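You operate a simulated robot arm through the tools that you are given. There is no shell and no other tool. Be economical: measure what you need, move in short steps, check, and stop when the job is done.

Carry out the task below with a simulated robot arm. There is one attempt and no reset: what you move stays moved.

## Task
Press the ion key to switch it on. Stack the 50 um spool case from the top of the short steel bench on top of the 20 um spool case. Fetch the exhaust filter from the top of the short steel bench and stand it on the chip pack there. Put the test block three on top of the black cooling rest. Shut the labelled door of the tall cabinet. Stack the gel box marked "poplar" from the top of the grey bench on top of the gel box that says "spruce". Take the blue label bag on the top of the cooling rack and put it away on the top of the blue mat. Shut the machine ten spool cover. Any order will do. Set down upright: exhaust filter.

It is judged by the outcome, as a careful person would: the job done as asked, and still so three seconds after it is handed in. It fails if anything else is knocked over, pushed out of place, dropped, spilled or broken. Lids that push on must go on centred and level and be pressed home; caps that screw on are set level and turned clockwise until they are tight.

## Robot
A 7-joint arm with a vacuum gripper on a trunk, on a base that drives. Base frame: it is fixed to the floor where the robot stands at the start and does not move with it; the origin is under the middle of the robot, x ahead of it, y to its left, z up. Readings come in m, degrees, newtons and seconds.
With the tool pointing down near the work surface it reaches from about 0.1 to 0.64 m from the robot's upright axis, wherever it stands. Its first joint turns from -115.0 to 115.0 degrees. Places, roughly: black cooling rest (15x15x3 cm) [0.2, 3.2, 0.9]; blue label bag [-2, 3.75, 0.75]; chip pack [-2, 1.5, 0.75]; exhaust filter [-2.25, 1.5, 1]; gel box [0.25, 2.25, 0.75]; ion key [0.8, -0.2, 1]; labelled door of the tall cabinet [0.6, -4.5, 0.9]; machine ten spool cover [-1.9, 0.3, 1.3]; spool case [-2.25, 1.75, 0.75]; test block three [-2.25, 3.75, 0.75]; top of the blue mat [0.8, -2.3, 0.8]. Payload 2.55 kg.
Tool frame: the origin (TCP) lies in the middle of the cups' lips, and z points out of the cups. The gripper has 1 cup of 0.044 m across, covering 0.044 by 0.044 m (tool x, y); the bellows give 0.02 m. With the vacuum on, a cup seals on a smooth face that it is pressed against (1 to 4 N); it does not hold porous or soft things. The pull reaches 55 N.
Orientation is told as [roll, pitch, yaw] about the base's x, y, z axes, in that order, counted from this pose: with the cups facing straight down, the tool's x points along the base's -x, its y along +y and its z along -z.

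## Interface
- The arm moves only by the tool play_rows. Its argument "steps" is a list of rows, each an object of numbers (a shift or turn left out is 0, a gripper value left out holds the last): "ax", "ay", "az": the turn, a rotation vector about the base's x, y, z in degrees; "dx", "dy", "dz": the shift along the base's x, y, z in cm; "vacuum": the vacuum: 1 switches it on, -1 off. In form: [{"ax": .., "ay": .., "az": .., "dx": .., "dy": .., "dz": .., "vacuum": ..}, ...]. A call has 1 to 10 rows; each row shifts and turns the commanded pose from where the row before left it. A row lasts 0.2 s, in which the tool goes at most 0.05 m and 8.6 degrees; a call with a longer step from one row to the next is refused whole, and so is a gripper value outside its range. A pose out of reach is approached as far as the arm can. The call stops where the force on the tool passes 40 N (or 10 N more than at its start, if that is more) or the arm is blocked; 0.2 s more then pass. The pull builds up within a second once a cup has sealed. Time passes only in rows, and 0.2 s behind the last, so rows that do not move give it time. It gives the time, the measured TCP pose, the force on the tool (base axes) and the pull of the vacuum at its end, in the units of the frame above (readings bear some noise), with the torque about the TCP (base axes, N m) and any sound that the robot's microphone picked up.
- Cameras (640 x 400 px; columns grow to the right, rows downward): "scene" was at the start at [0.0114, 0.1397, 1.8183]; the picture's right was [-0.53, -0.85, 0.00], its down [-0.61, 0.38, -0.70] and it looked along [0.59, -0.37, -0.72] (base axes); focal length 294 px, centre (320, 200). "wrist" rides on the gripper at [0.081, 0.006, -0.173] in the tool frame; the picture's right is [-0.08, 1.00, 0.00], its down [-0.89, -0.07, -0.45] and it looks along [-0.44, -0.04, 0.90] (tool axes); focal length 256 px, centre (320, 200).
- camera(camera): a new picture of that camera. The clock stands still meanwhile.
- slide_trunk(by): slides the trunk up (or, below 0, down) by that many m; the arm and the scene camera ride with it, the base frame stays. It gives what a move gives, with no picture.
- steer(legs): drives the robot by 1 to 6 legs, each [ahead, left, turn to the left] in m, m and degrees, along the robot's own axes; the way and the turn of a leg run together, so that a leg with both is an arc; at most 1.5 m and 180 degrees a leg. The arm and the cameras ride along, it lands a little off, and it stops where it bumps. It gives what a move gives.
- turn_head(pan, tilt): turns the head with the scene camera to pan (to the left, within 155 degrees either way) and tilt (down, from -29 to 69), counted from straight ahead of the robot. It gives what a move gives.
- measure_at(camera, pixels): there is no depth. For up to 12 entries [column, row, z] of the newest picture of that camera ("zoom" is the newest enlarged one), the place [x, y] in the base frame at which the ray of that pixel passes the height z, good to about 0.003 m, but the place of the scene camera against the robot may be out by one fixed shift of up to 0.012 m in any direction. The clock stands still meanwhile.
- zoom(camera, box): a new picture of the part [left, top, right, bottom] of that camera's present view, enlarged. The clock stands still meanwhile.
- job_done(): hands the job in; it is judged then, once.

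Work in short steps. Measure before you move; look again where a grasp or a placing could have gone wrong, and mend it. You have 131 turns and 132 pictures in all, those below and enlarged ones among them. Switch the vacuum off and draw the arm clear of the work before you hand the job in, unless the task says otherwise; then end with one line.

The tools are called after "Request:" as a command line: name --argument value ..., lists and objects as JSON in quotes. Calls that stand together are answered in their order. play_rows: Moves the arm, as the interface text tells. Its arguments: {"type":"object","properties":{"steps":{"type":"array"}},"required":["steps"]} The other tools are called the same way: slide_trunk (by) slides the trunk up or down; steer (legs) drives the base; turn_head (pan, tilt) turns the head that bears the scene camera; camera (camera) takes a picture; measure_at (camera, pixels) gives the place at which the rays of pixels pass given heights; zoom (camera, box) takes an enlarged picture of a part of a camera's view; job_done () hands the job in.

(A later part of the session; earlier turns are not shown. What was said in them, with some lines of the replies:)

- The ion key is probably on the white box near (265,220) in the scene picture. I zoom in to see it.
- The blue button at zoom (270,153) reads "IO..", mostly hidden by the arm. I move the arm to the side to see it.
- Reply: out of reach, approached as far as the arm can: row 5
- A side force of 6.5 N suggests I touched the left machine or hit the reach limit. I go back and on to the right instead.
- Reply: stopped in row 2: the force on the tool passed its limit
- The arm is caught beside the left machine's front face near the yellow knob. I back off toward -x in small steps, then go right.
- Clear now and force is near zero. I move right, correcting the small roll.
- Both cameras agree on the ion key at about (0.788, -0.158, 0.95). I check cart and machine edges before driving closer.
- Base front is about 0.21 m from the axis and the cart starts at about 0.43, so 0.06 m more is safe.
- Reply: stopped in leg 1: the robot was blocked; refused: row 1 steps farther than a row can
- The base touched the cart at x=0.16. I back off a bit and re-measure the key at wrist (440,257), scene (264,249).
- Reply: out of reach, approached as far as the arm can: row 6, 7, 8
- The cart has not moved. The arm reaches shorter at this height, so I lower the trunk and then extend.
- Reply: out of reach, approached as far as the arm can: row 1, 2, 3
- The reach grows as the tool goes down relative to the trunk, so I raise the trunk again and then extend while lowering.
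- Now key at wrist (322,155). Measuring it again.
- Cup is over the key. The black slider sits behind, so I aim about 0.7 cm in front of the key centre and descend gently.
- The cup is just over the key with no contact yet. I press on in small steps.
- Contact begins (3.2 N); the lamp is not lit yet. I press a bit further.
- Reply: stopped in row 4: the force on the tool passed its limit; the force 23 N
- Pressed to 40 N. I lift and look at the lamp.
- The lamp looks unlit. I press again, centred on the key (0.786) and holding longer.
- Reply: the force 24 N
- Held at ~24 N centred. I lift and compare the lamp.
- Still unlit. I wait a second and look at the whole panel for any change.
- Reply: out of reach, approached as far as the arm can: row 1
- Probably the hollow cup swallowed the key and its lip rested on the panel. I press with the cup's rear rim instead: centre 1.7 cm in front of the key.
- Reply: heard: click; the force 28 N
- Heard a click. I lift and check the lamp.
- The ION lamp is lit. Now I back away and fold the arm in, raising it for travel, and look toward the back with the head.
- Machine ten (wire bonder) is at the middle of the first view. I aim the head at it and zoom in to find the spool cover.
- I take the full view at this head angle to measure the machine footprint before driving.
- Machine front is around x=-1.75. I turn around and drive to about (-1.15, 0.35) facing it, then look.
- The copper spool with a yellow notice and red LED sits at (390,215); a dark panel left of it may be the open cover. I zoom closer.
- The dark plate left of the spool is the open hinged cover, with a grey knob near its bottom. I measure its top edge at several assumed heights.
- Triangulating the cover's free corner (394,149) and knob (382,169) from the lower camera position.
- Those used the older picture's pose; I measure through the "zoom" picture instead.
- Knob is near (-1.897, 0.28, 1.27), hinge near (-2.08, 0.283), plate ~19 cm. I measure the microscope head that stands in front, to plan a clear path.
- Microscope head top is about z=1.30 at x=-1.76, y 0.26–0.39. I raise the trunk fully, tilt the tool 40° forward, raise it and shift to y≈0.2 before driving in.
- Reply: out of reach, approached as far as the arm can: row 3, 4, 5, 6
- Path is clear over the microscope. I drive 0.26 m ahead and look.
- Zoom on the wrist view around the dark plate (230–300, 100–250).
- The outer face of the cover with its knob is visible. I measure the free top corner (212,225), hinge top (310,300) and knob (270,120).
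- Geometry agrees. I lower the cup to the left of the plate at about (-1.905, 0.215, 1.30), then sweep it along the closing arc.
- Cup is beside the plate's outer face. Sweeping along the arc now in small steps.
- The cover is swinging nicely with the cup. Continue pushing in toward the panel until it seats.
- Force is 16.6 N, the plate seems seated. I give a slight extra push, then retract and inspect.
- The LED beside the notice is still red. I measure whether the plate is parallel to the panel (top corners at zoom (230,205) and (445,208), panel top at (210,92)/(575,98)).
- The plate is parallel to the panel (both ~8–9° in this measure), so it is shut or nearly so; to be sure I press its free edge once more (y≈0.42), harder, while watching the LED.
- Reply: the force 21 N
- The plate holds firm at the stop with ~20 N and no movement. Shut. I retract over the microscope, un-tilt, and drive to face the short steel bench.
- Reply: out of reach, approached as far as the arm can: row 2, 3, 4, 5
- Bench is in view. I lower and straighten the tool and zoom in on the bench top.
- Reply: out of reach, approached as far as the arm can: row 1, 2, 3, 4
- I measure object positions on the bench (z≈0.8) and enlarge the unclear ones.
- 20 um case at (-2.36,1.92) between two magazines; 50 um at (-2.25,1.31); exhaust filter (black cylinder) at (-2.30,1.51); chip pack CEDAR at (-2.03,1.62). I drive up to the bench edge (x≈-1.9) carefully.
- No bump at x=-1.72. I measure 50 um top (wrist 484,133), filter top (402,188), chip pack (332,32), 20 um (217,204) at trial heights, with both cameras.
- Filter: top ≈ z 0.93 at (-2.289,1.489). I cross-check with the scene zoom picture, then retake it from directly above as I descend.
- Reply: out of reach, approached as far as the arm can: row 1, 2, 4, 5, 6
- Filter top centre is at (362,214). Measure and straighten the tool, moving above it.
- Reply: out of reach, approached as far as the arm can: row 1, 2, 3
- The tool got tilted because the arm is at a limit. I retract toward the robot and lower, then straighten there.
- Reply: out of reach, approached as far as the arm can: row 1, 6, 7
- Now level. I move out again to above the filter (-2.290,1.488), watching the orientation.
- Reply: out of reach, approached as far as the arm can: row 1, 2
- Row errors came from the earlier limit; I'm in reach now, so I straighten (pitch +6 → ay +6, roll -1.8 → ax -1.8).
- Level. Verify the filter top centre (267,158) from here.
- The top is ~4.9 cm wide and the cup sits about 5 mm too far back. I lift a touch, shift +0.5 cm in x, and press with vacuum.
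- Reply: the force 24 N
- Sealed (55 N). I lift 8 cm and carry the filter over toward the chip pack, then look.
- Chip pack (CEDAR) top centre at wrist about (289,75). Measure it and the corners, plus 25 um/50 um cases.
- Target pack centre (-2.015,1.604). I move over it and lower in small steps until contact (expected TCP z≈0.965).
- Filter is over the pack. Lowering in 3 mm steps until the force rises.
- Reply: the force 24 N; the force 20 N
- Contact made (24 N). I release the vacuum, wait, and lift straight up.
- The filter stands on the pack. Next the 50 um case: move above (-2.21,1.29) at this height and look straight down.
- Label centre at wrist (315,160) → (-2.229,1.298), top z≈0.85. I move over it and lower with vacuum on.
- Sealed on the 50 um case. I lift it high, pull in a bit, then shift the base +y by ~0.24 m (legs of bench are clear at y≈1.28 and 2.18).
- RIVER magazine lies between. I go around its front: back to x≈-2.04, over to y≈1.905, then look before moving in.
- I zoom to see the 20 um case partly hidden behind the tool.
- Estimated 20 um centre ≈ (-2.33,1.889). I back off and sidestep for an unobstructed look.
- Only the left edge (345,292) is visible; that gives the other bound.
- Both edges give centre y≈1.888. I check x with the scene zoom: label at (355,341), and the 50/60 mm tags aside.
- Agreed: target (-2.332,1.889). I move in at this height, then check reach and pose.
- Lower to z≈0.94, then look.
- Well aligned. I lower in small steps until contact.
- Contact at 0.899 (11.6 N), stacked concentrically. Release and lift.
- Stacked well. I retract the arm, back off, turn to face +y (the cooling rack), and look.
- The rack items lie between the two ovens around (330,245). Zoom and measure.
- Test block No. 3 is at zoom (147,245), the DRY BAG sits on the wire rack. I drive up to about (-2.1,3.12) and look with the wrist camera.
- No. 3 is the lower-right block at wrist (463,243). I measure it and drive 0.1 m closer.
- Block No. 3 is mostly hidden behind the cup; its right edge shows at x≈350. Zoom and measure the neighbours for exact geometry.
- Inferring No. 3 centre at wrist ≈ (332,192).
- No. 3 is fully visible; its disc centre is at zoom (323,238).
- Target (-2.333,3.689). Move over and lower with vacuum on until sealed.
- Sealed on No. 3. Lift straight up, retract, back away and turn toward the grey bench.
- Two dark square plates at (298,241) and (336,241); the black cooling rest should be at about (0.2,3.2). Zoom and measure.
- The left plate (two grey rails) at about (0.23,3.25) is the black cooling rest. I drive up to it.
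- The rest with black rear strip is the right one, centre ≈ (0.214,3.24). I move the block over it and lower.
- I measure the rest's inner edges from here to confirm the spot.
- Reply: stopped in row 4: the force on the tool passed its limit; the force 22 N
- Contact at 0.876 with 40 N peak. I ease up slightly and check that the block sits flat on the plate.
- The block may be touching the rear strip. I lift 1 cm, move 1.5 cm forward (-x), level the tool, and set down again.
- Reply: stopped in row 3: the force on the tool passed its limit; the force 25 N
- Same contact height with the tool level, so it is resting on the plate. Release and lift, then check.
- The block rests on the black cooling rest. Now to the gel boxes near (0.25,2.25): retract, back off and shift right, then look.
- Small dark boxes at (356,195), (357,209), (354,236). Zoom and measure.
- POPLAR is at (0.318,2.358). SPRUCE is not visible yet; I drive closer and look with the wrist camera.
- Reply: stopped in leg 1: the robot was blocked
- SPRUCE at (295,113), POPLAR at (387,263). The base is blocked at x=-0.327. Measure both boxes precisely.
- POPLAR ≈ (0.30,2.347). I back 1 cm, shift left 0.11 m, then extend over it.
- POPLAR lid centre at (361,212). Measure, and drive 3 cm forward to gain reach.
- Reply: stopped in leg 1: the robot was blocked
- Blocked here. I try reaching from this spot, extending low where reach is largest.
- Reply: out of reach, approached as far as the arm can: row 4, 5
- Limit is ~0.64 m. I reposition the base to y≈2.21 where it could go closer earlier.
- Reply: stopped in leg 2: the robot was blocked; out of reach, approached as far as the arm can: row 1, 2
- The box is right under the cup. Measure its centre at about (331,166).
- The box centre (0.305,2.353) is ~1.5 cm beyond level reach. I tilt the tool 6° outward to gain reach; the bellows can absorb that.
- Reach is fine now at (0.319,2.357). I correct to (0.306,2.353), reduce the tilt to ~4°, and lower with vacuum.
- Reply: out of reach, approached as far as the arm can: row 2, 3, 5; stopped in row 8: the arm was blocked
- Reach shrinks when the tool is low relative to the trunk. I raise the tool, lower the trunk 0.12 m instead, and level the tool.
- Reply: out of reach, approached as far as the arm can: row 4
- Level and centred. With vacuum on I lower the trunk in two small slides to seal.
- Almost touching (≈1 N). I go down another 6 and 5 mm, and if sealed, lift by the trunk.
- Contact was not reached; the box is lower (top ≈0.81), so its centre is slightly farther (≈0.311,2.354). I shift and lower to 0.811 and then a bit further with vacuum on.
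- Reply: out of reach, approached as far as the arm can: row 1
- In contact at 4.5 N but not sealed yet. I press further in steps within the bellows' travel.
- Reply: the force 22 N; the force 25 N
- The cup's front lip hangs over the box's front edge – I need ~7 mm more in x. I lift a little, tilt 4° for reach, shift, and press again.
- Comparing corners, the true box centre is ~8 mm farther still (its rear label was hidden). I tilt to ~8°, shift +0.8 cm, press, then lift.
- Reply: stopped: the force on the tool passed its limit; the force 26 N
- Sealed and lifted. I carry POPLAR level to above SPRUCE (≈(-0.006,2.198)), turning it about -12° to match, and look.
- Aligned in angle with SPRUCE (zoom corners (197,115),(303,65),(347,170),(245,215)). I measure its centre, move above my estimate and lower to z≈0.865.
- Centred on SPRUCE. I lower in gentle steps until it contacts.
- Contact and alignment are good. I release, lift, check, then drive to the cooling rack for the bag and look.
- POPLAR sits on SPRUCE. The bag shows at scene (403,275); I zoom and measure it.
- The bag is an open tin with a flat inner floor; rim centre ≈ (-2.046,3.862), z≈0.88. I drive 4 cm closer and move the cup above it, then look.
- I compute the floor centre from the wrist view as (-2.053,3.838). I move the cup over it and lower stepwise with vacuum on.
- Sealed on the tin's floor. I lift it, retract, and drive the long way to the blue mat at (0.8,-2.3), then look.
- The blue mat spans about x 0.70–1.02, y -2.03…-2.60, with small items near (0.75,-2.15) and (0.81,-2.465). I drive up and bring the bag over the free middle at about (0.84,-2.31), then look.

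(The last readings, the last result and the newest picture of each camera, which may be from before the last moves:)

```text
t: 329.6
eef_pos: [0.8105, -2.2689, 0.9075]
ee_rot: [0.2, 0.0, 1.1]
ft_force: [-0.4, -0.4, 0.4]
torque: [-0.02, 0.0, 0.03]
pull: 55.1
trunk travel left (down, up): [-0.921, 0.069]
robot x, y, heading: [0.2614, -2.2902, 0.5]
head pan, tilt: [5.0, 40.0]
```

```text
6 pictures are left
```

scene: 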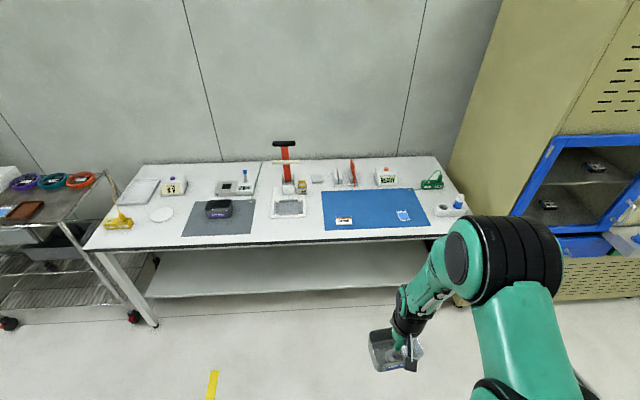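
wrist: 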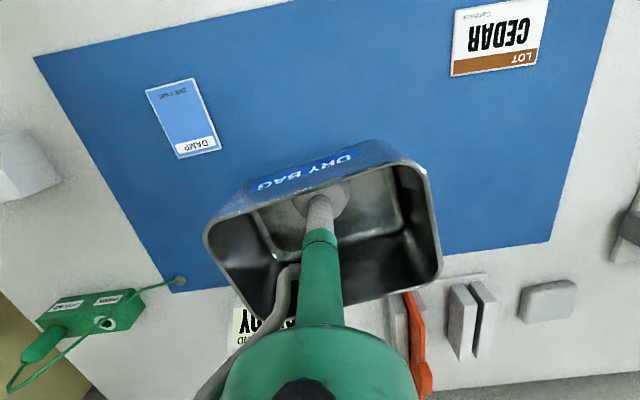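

The bag hangs over the clear middle of the mat. I lower in small steps until contact, leaving the release for after the readings.

Request:
play_rows --steps '[{"dz": -3}, {"dz": -2}, {"dz": -1}, {"dz": -0.4}, {"dz": -0.4}, {}]'

Request:
play_rows --steps '[{"dz": -0.4}, {"dz": -0.4}, {"dz": -0.3}, {}]'

Request:
play_rows --steps '[{"dz": -0.3}, {"dz": -0.3}, {}]'

Request:
play_rows --steps '[{"dz": -0.3}, {"dz": -0.3}, {}]'

Request:
play_rows --steps '[{"dz": -0.3}, {"dz": -0.3}, {}]'

Request:
play_rows --steps '[{"dz": -0.3}, {"dz": -0.3}, {"dz": -0.3}, {}]'

```text
t: 331.0
eef_pos: [0.8118, -2.2693, 0.8395]
ee_rot: [0.3, -0.1, 1.2]
ft_force: [0.8, 0.3, -0.6]
torque: [0.03, 0.03, 0.04]
pull: 54.9
trunk travel left (down, up): [-0.921, 0.069]
robot x, y, heading: [0.2599, -2.2918, 0.5]
head pan, tilt: [5.0, 40.0]
```

```text
t: 332.0
eef_pos: [0.8107, -2.2691, 0.8304]
ee_rot: [0.3, 0.0, 1.1]
ft_force: [0.5, -0.5, -1.2]
torque: [-0.04, 0.04, 0.05]
pull: 55.3
trunk travel left (down, up): [-0.921, 0.069]
robot x, y, heading: [0.2646, -2.2944, 0.6]
head pan, tilt: [5.0, 40.0]
```

```text
t: 332.8
eef_pos: [0.8106, -2.2697, 0.8235]
ee_rot: [0.4, 0.1, 1.0]
ft_force: [-0.3, 0.1, -1.2]
torque: [0.01, 0.02, 0.04]
pull: 55.0
trunk travel left (down, up): [-0.921, 0.069]
robot x, y, heading: [0.2613, -2.2913, 0.3]
head pan, tilt: [5.0, 40.0]
```

```text
t: 333.6
eef_pos: [0.8121, -2.2687, 0.8169]
ee_rot: [0.2, 0.1, 1.2]
ft_force: [0.5, -0.4, -0.7]
torque: [-0.01, 0.02, 0.04]
pull: 54.6
trunk travel left (down, up): [-0.921, 0.069]
robot x, y, heading: [0.2654, -2.2922, 0.1]
head pan, tilt: [5.0, 40.0]
```

```text
t: 334.4
eef_pos: [0.8049, -2.2684, 0.8086]
ee_rot: [0.3, 0.7, 1.2]
ft_force: [-3.9, 0.3, -18.6]
torque: [-0.08, -0.33, 0.02]
pull: 54.8
trunk travel left (down, up): [-0.921, 0.069]
robot x, y, heading: [0.2652, -2.2891, 0.5]
head pan, tilt: [5.0, 40.0]
```

```text
t: 335.4
eef_pos: [0.8075, -2.268, 0.8051]
ee_rot: [0.3, 0.0, 1.2]
ft_force: [-20.2, -0.9, 21.7]
torque: [-0.22, -0.13, 0.04]
pull: 54.3
trunk travel left (down, up): [-0.921, 0.069]
robot x, y, heading: [0.2627, -2.2903, 0.3]
head pan, tilt: [5.0, 40.0]
```

Contact made. I ease, release, lift out, verify the bag, then drive toward the tall cabinet and look.

Request:
play_rows --steps '[{"dz": 0.3}, {"vacuum": -1}, {}, {}, {}, {}, {"dz": 0.5}, {"dz": 3}, {"dz": 5}, {"dz": 5}]'

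Request:
play_rows --steps '[{"dz": 4}, {"dx": -4.5}, {"dx": -4.5}, {"dx": -4.5}, {"dx": -4.5}, {}]'

Request:
zoom --camera "wrist" --box '[0, 0, 640, 400]'

Request:
steer --legs '[[-0.7, 0, 0], [0, -1.45, 0]]'

Request:
turn_head --pan -20 --tilt 25

Request:
camera --camera "scene"

```text
t: 337.6
eef_pos: [0.8108, -2.2683, 0.9415]
ee_rot: [0.3, 0.0, 1.2]
ft_force: [0.0, -0.6, -0.1]
torque: [0.0, -0.04, 0.03]
pull: 0.0
trunk travel left (down, up): [-0.921, 0.069]
robot x, y, heading: [0.2608, -2.2913, 0.5]
head pan, tilt: [5.0, 40.0]
```

```text
t: 339.0
eef_pos: [0.6318, -2.2681, 0.9793]
ee_rot: [0.2, 0.0, 1.2]
ft_force: [0.7, -0.8, 0.1]
torque: [0.01, 0.03, 0.0]
pull: 0.0
trunk travel left (down, up): [-0.921, 0.069]
robot x, y, heading: [0.265, -2.2899, 0.4]
head pan, tilt: [5.0, 40.0]
```

```text
1.00 times, centred on (320, 200) of wrist
```

zoom: 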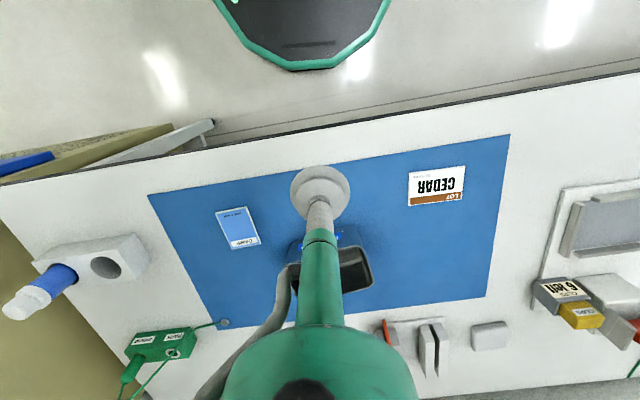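

```text
t: 349.6
eef_pos: [-0.062, -3.7372, 0.9811]
ee_rot: [0.2, 0.1, 0.5]
ft_force: [-0.7, -0.2, -0.3]
torque: [0.0, -0.02, -0.01]
pull: 0.1
trunk travel left (down, up): [-0.921, 0.069]
robot x, y, heading: [-0.4294, -3.7519, -0.1]
head pan, tilt: [5.0, 40.0]
```

```text
t: 350.5
eef_pos: [-0.0621, -3.7369, 0.9804]
ee_rot: [0.3, 0.1, 0.5]
ft_force: [0.3, -0.2, 0.9]
torque: [-0.03, -0.04, 0.01]
pull: 0.0
trunk travel left (down, up): [-0.921, 0.069]
robot x, y, heading: [-0.4283, -3.7546, -0.3]
head pan, tilt: [-20.0, 25.0]
```

```text
4 pictures are left
5 turns are left
```

scene: 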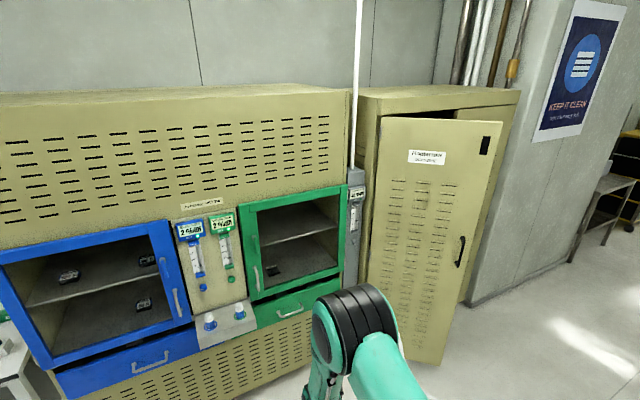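

Bag is on the mat. The labelled door is hinged on its left (≈(0.89,-4.44)) with its free edge at ≈(0.49,-4.76), open ~50°. I line up with it at y≈-4.68 (tool) and drive forward so the tool pushes the door's outer face shut, then look.

Request:
steer --legs '[[0, -0.945, 0.3], [0.6, 0, 0]]'

Request:
steer --legs '[[0.2, 0, 0]]'

Request:
turn_head --pan -5 --tilt 30

Request:
camera --camera "scene"

```text
t: 358.4
eef_pos: [0.5389, -4.6612, 0.9809]
ee_rot: [0.3, -0.1, 0.8]
ft_force: [-0.3, -0.4, -1.1]
torque: [0.03, 0.01, 0.0]
pull: 0.0
trunk travel left (down, up): [-0.921, 0.069]
robot x, y, heading: [0.1686, -4.685, -0.1]
head pan, tilt: [-20.0, 25.0]
```

```text
t: 360.0
eef_pos: [0.7408, -4.6617, 0.9805]
ee_rot: [0.3, -0.1, 0.8]
ft_force: [0.3, -0.7, 0.1]
torque: [0.02, 0.02, 0.0]
pull: 0.1
trunk travel left (down, up): [-0.921, 0.069]
robot x, y, heading: [0.3691, -4.6815, 0.1]
head pan, tilt: [-20.0, 25.0]
```

```text
t: 360.8
eef_pos: [0.7396, -4.6614, 0.9814]
ee_rot: [0.2, -0.2, 0.7]
ft_force: [-0.5, -0.3, 0.2]
torque: [0.01, -0.01, -0.04]
pull: 0.1
trunk travel left (down, up): [-0.921, 0.069]
robot x, y, heading: [0.3735, -4.6838, 0.1]
head pan, tilt: [-5.0, 30.0]
```

```text
3 pictures are left
4 turns are left
```

scene: 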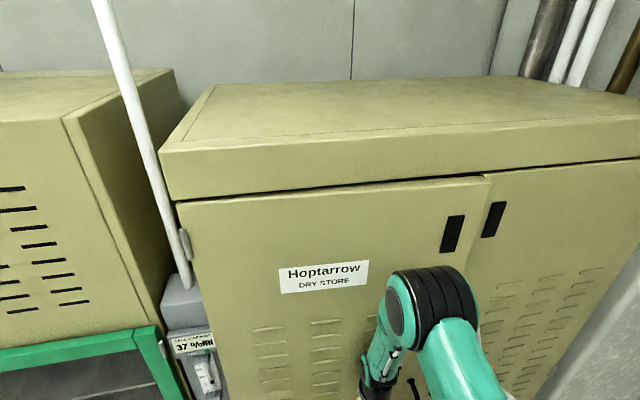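

The door is nearly shut, still slightly proud at its right edge. I keep pushing gently until blocked, then back off and check.

Request:
steer --legs '[[0.06, 0, 0]]'

Request:
steer --legs '[[0.05, 0, 0]]'

Request:
steer --legs '[[0.05, 0, 0]]'

Request:
zoom --camera "scene" --box '[140, 60, 640, 390]'

```text
t: 361.7
eef_pos: [0.7575, -4.6626, 0.9763]
ee_rot: [0.2, 2.6, 0.9]
ft_force: [-9.0, -1.4, 1.1]
torque: [0.21, -1.61, 0.07]
pull: 0.0
trunk travel left (down, up): [-0.921, 0.069]
robot x, y, heading: [0.4164, -4.6789, -0.0]
head pan, tilt: [-5.0, 30.0]
stopped in leg 1: the robot was blocked; the commanded pose is now the measured one
```

```text
t: 362.5
eef_pos: [0.7502, -4.6641, 0.9712]
ee_rot: [0.0, 5.2, 1.3]
ft_force: [-10.6, -1.2, 0.0]
torque: [0.16, -1.6, 0.13]
pull: 0.0
trunk travel left (down, up): [-0.921, 0.069]
robot x, y, heading: [0.4234, -4.6796, 0.2]
head pan, tilt: [-5.0, 30.0]
stopped in leg 1: the force on the tool passed its limit (the readings are from after the stop); the commanded pose is now the measured one
```

```text
t: 363.3
eef_pos: [0.745, -4.6645, 0.9701]
ee_rot: [0.2, 6.9, 1.4]
ft_force: [1.0, -0.9, -0.2]
torque: [0.02, 0.01, -0.04]
pull: 0.1
trunk travel left (down, up): [-0.921, 0.069]
robot x, y, heading: [0.4393, -4.6782, -0.3]
head pan, tilt: [-5.0, 30.0]
stopped in leg 1: the force on the tool passed its limit (the readings are from after the stop); the commanded pose is now the measured one
```

```text
1.21 times, centred on (390, 225) of scene
3 turns are left
```

zoom: 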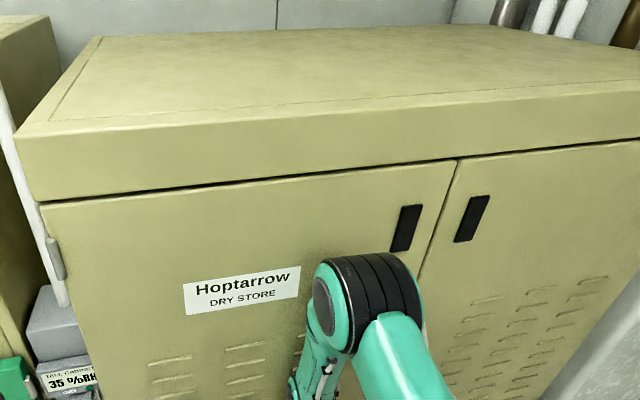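

The door is flush with its neighbour and firmly blocked. I back away with the vacuum off and take a last look.

Request:
steer --legs '[[-0.4, 0, 0]]'

Request:
play_rows --steps '[{"vacuum": -1}, {}]'

Request:
camera --camera "scene"

```text
t: 365.8
eef_pos: [0.3572, -4.6643, 0.9676]
ee_rot: [0.0, 6.8, 1.2]
ft_force: [-0.5, -0.6, 0.5]
torque: [0.04, 0.0, -0.01]
pull: 0.0
trunk travel left (down, up): [-0.921, 0.069]
robot x, y, heading: [0.0443, -4.6801, -0.2]
head pan, tilt: [-5.0, 30.0]
```

```text
t: 366.4
eef_pos: [0.357, -4.6645, 0.9689]
ee_rot: [0.1, 6.8, 1.2]
ft_force: [0.5, 0.4, -0.6]
torque: [-0.03, 0.01, 0.01]
pull: 0.1
trunk travel left (down, up): [-0.921, 0.069]
robot x, y, heading: [0.0447, -4.6813, -0.4]
head pan, tilt: [-5.0, 30.0]
```

```text
1 pictures are left
2 turns are left
```

scene: 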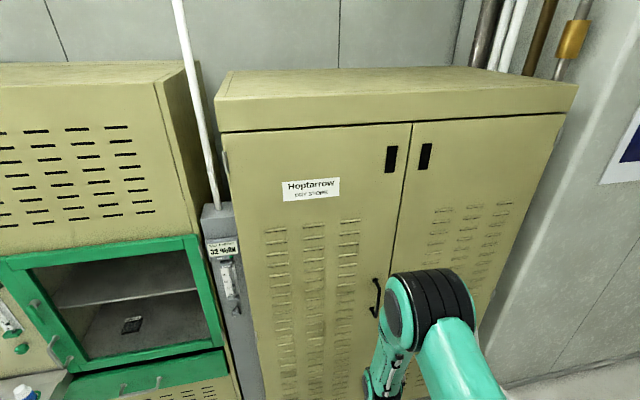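

The door stays shut, the arm is clear and the vacuum is off. Handing in.

Request:
job_done

```text
The job is handed in.
```

All eight jobs were carried out and handed in. I'm less sure of two: the machine ten spool cover is against its stop, but the red light by its notice was still lit when I last saw it clearly, and test block three may be touching the rear strip of the black cooling rest.
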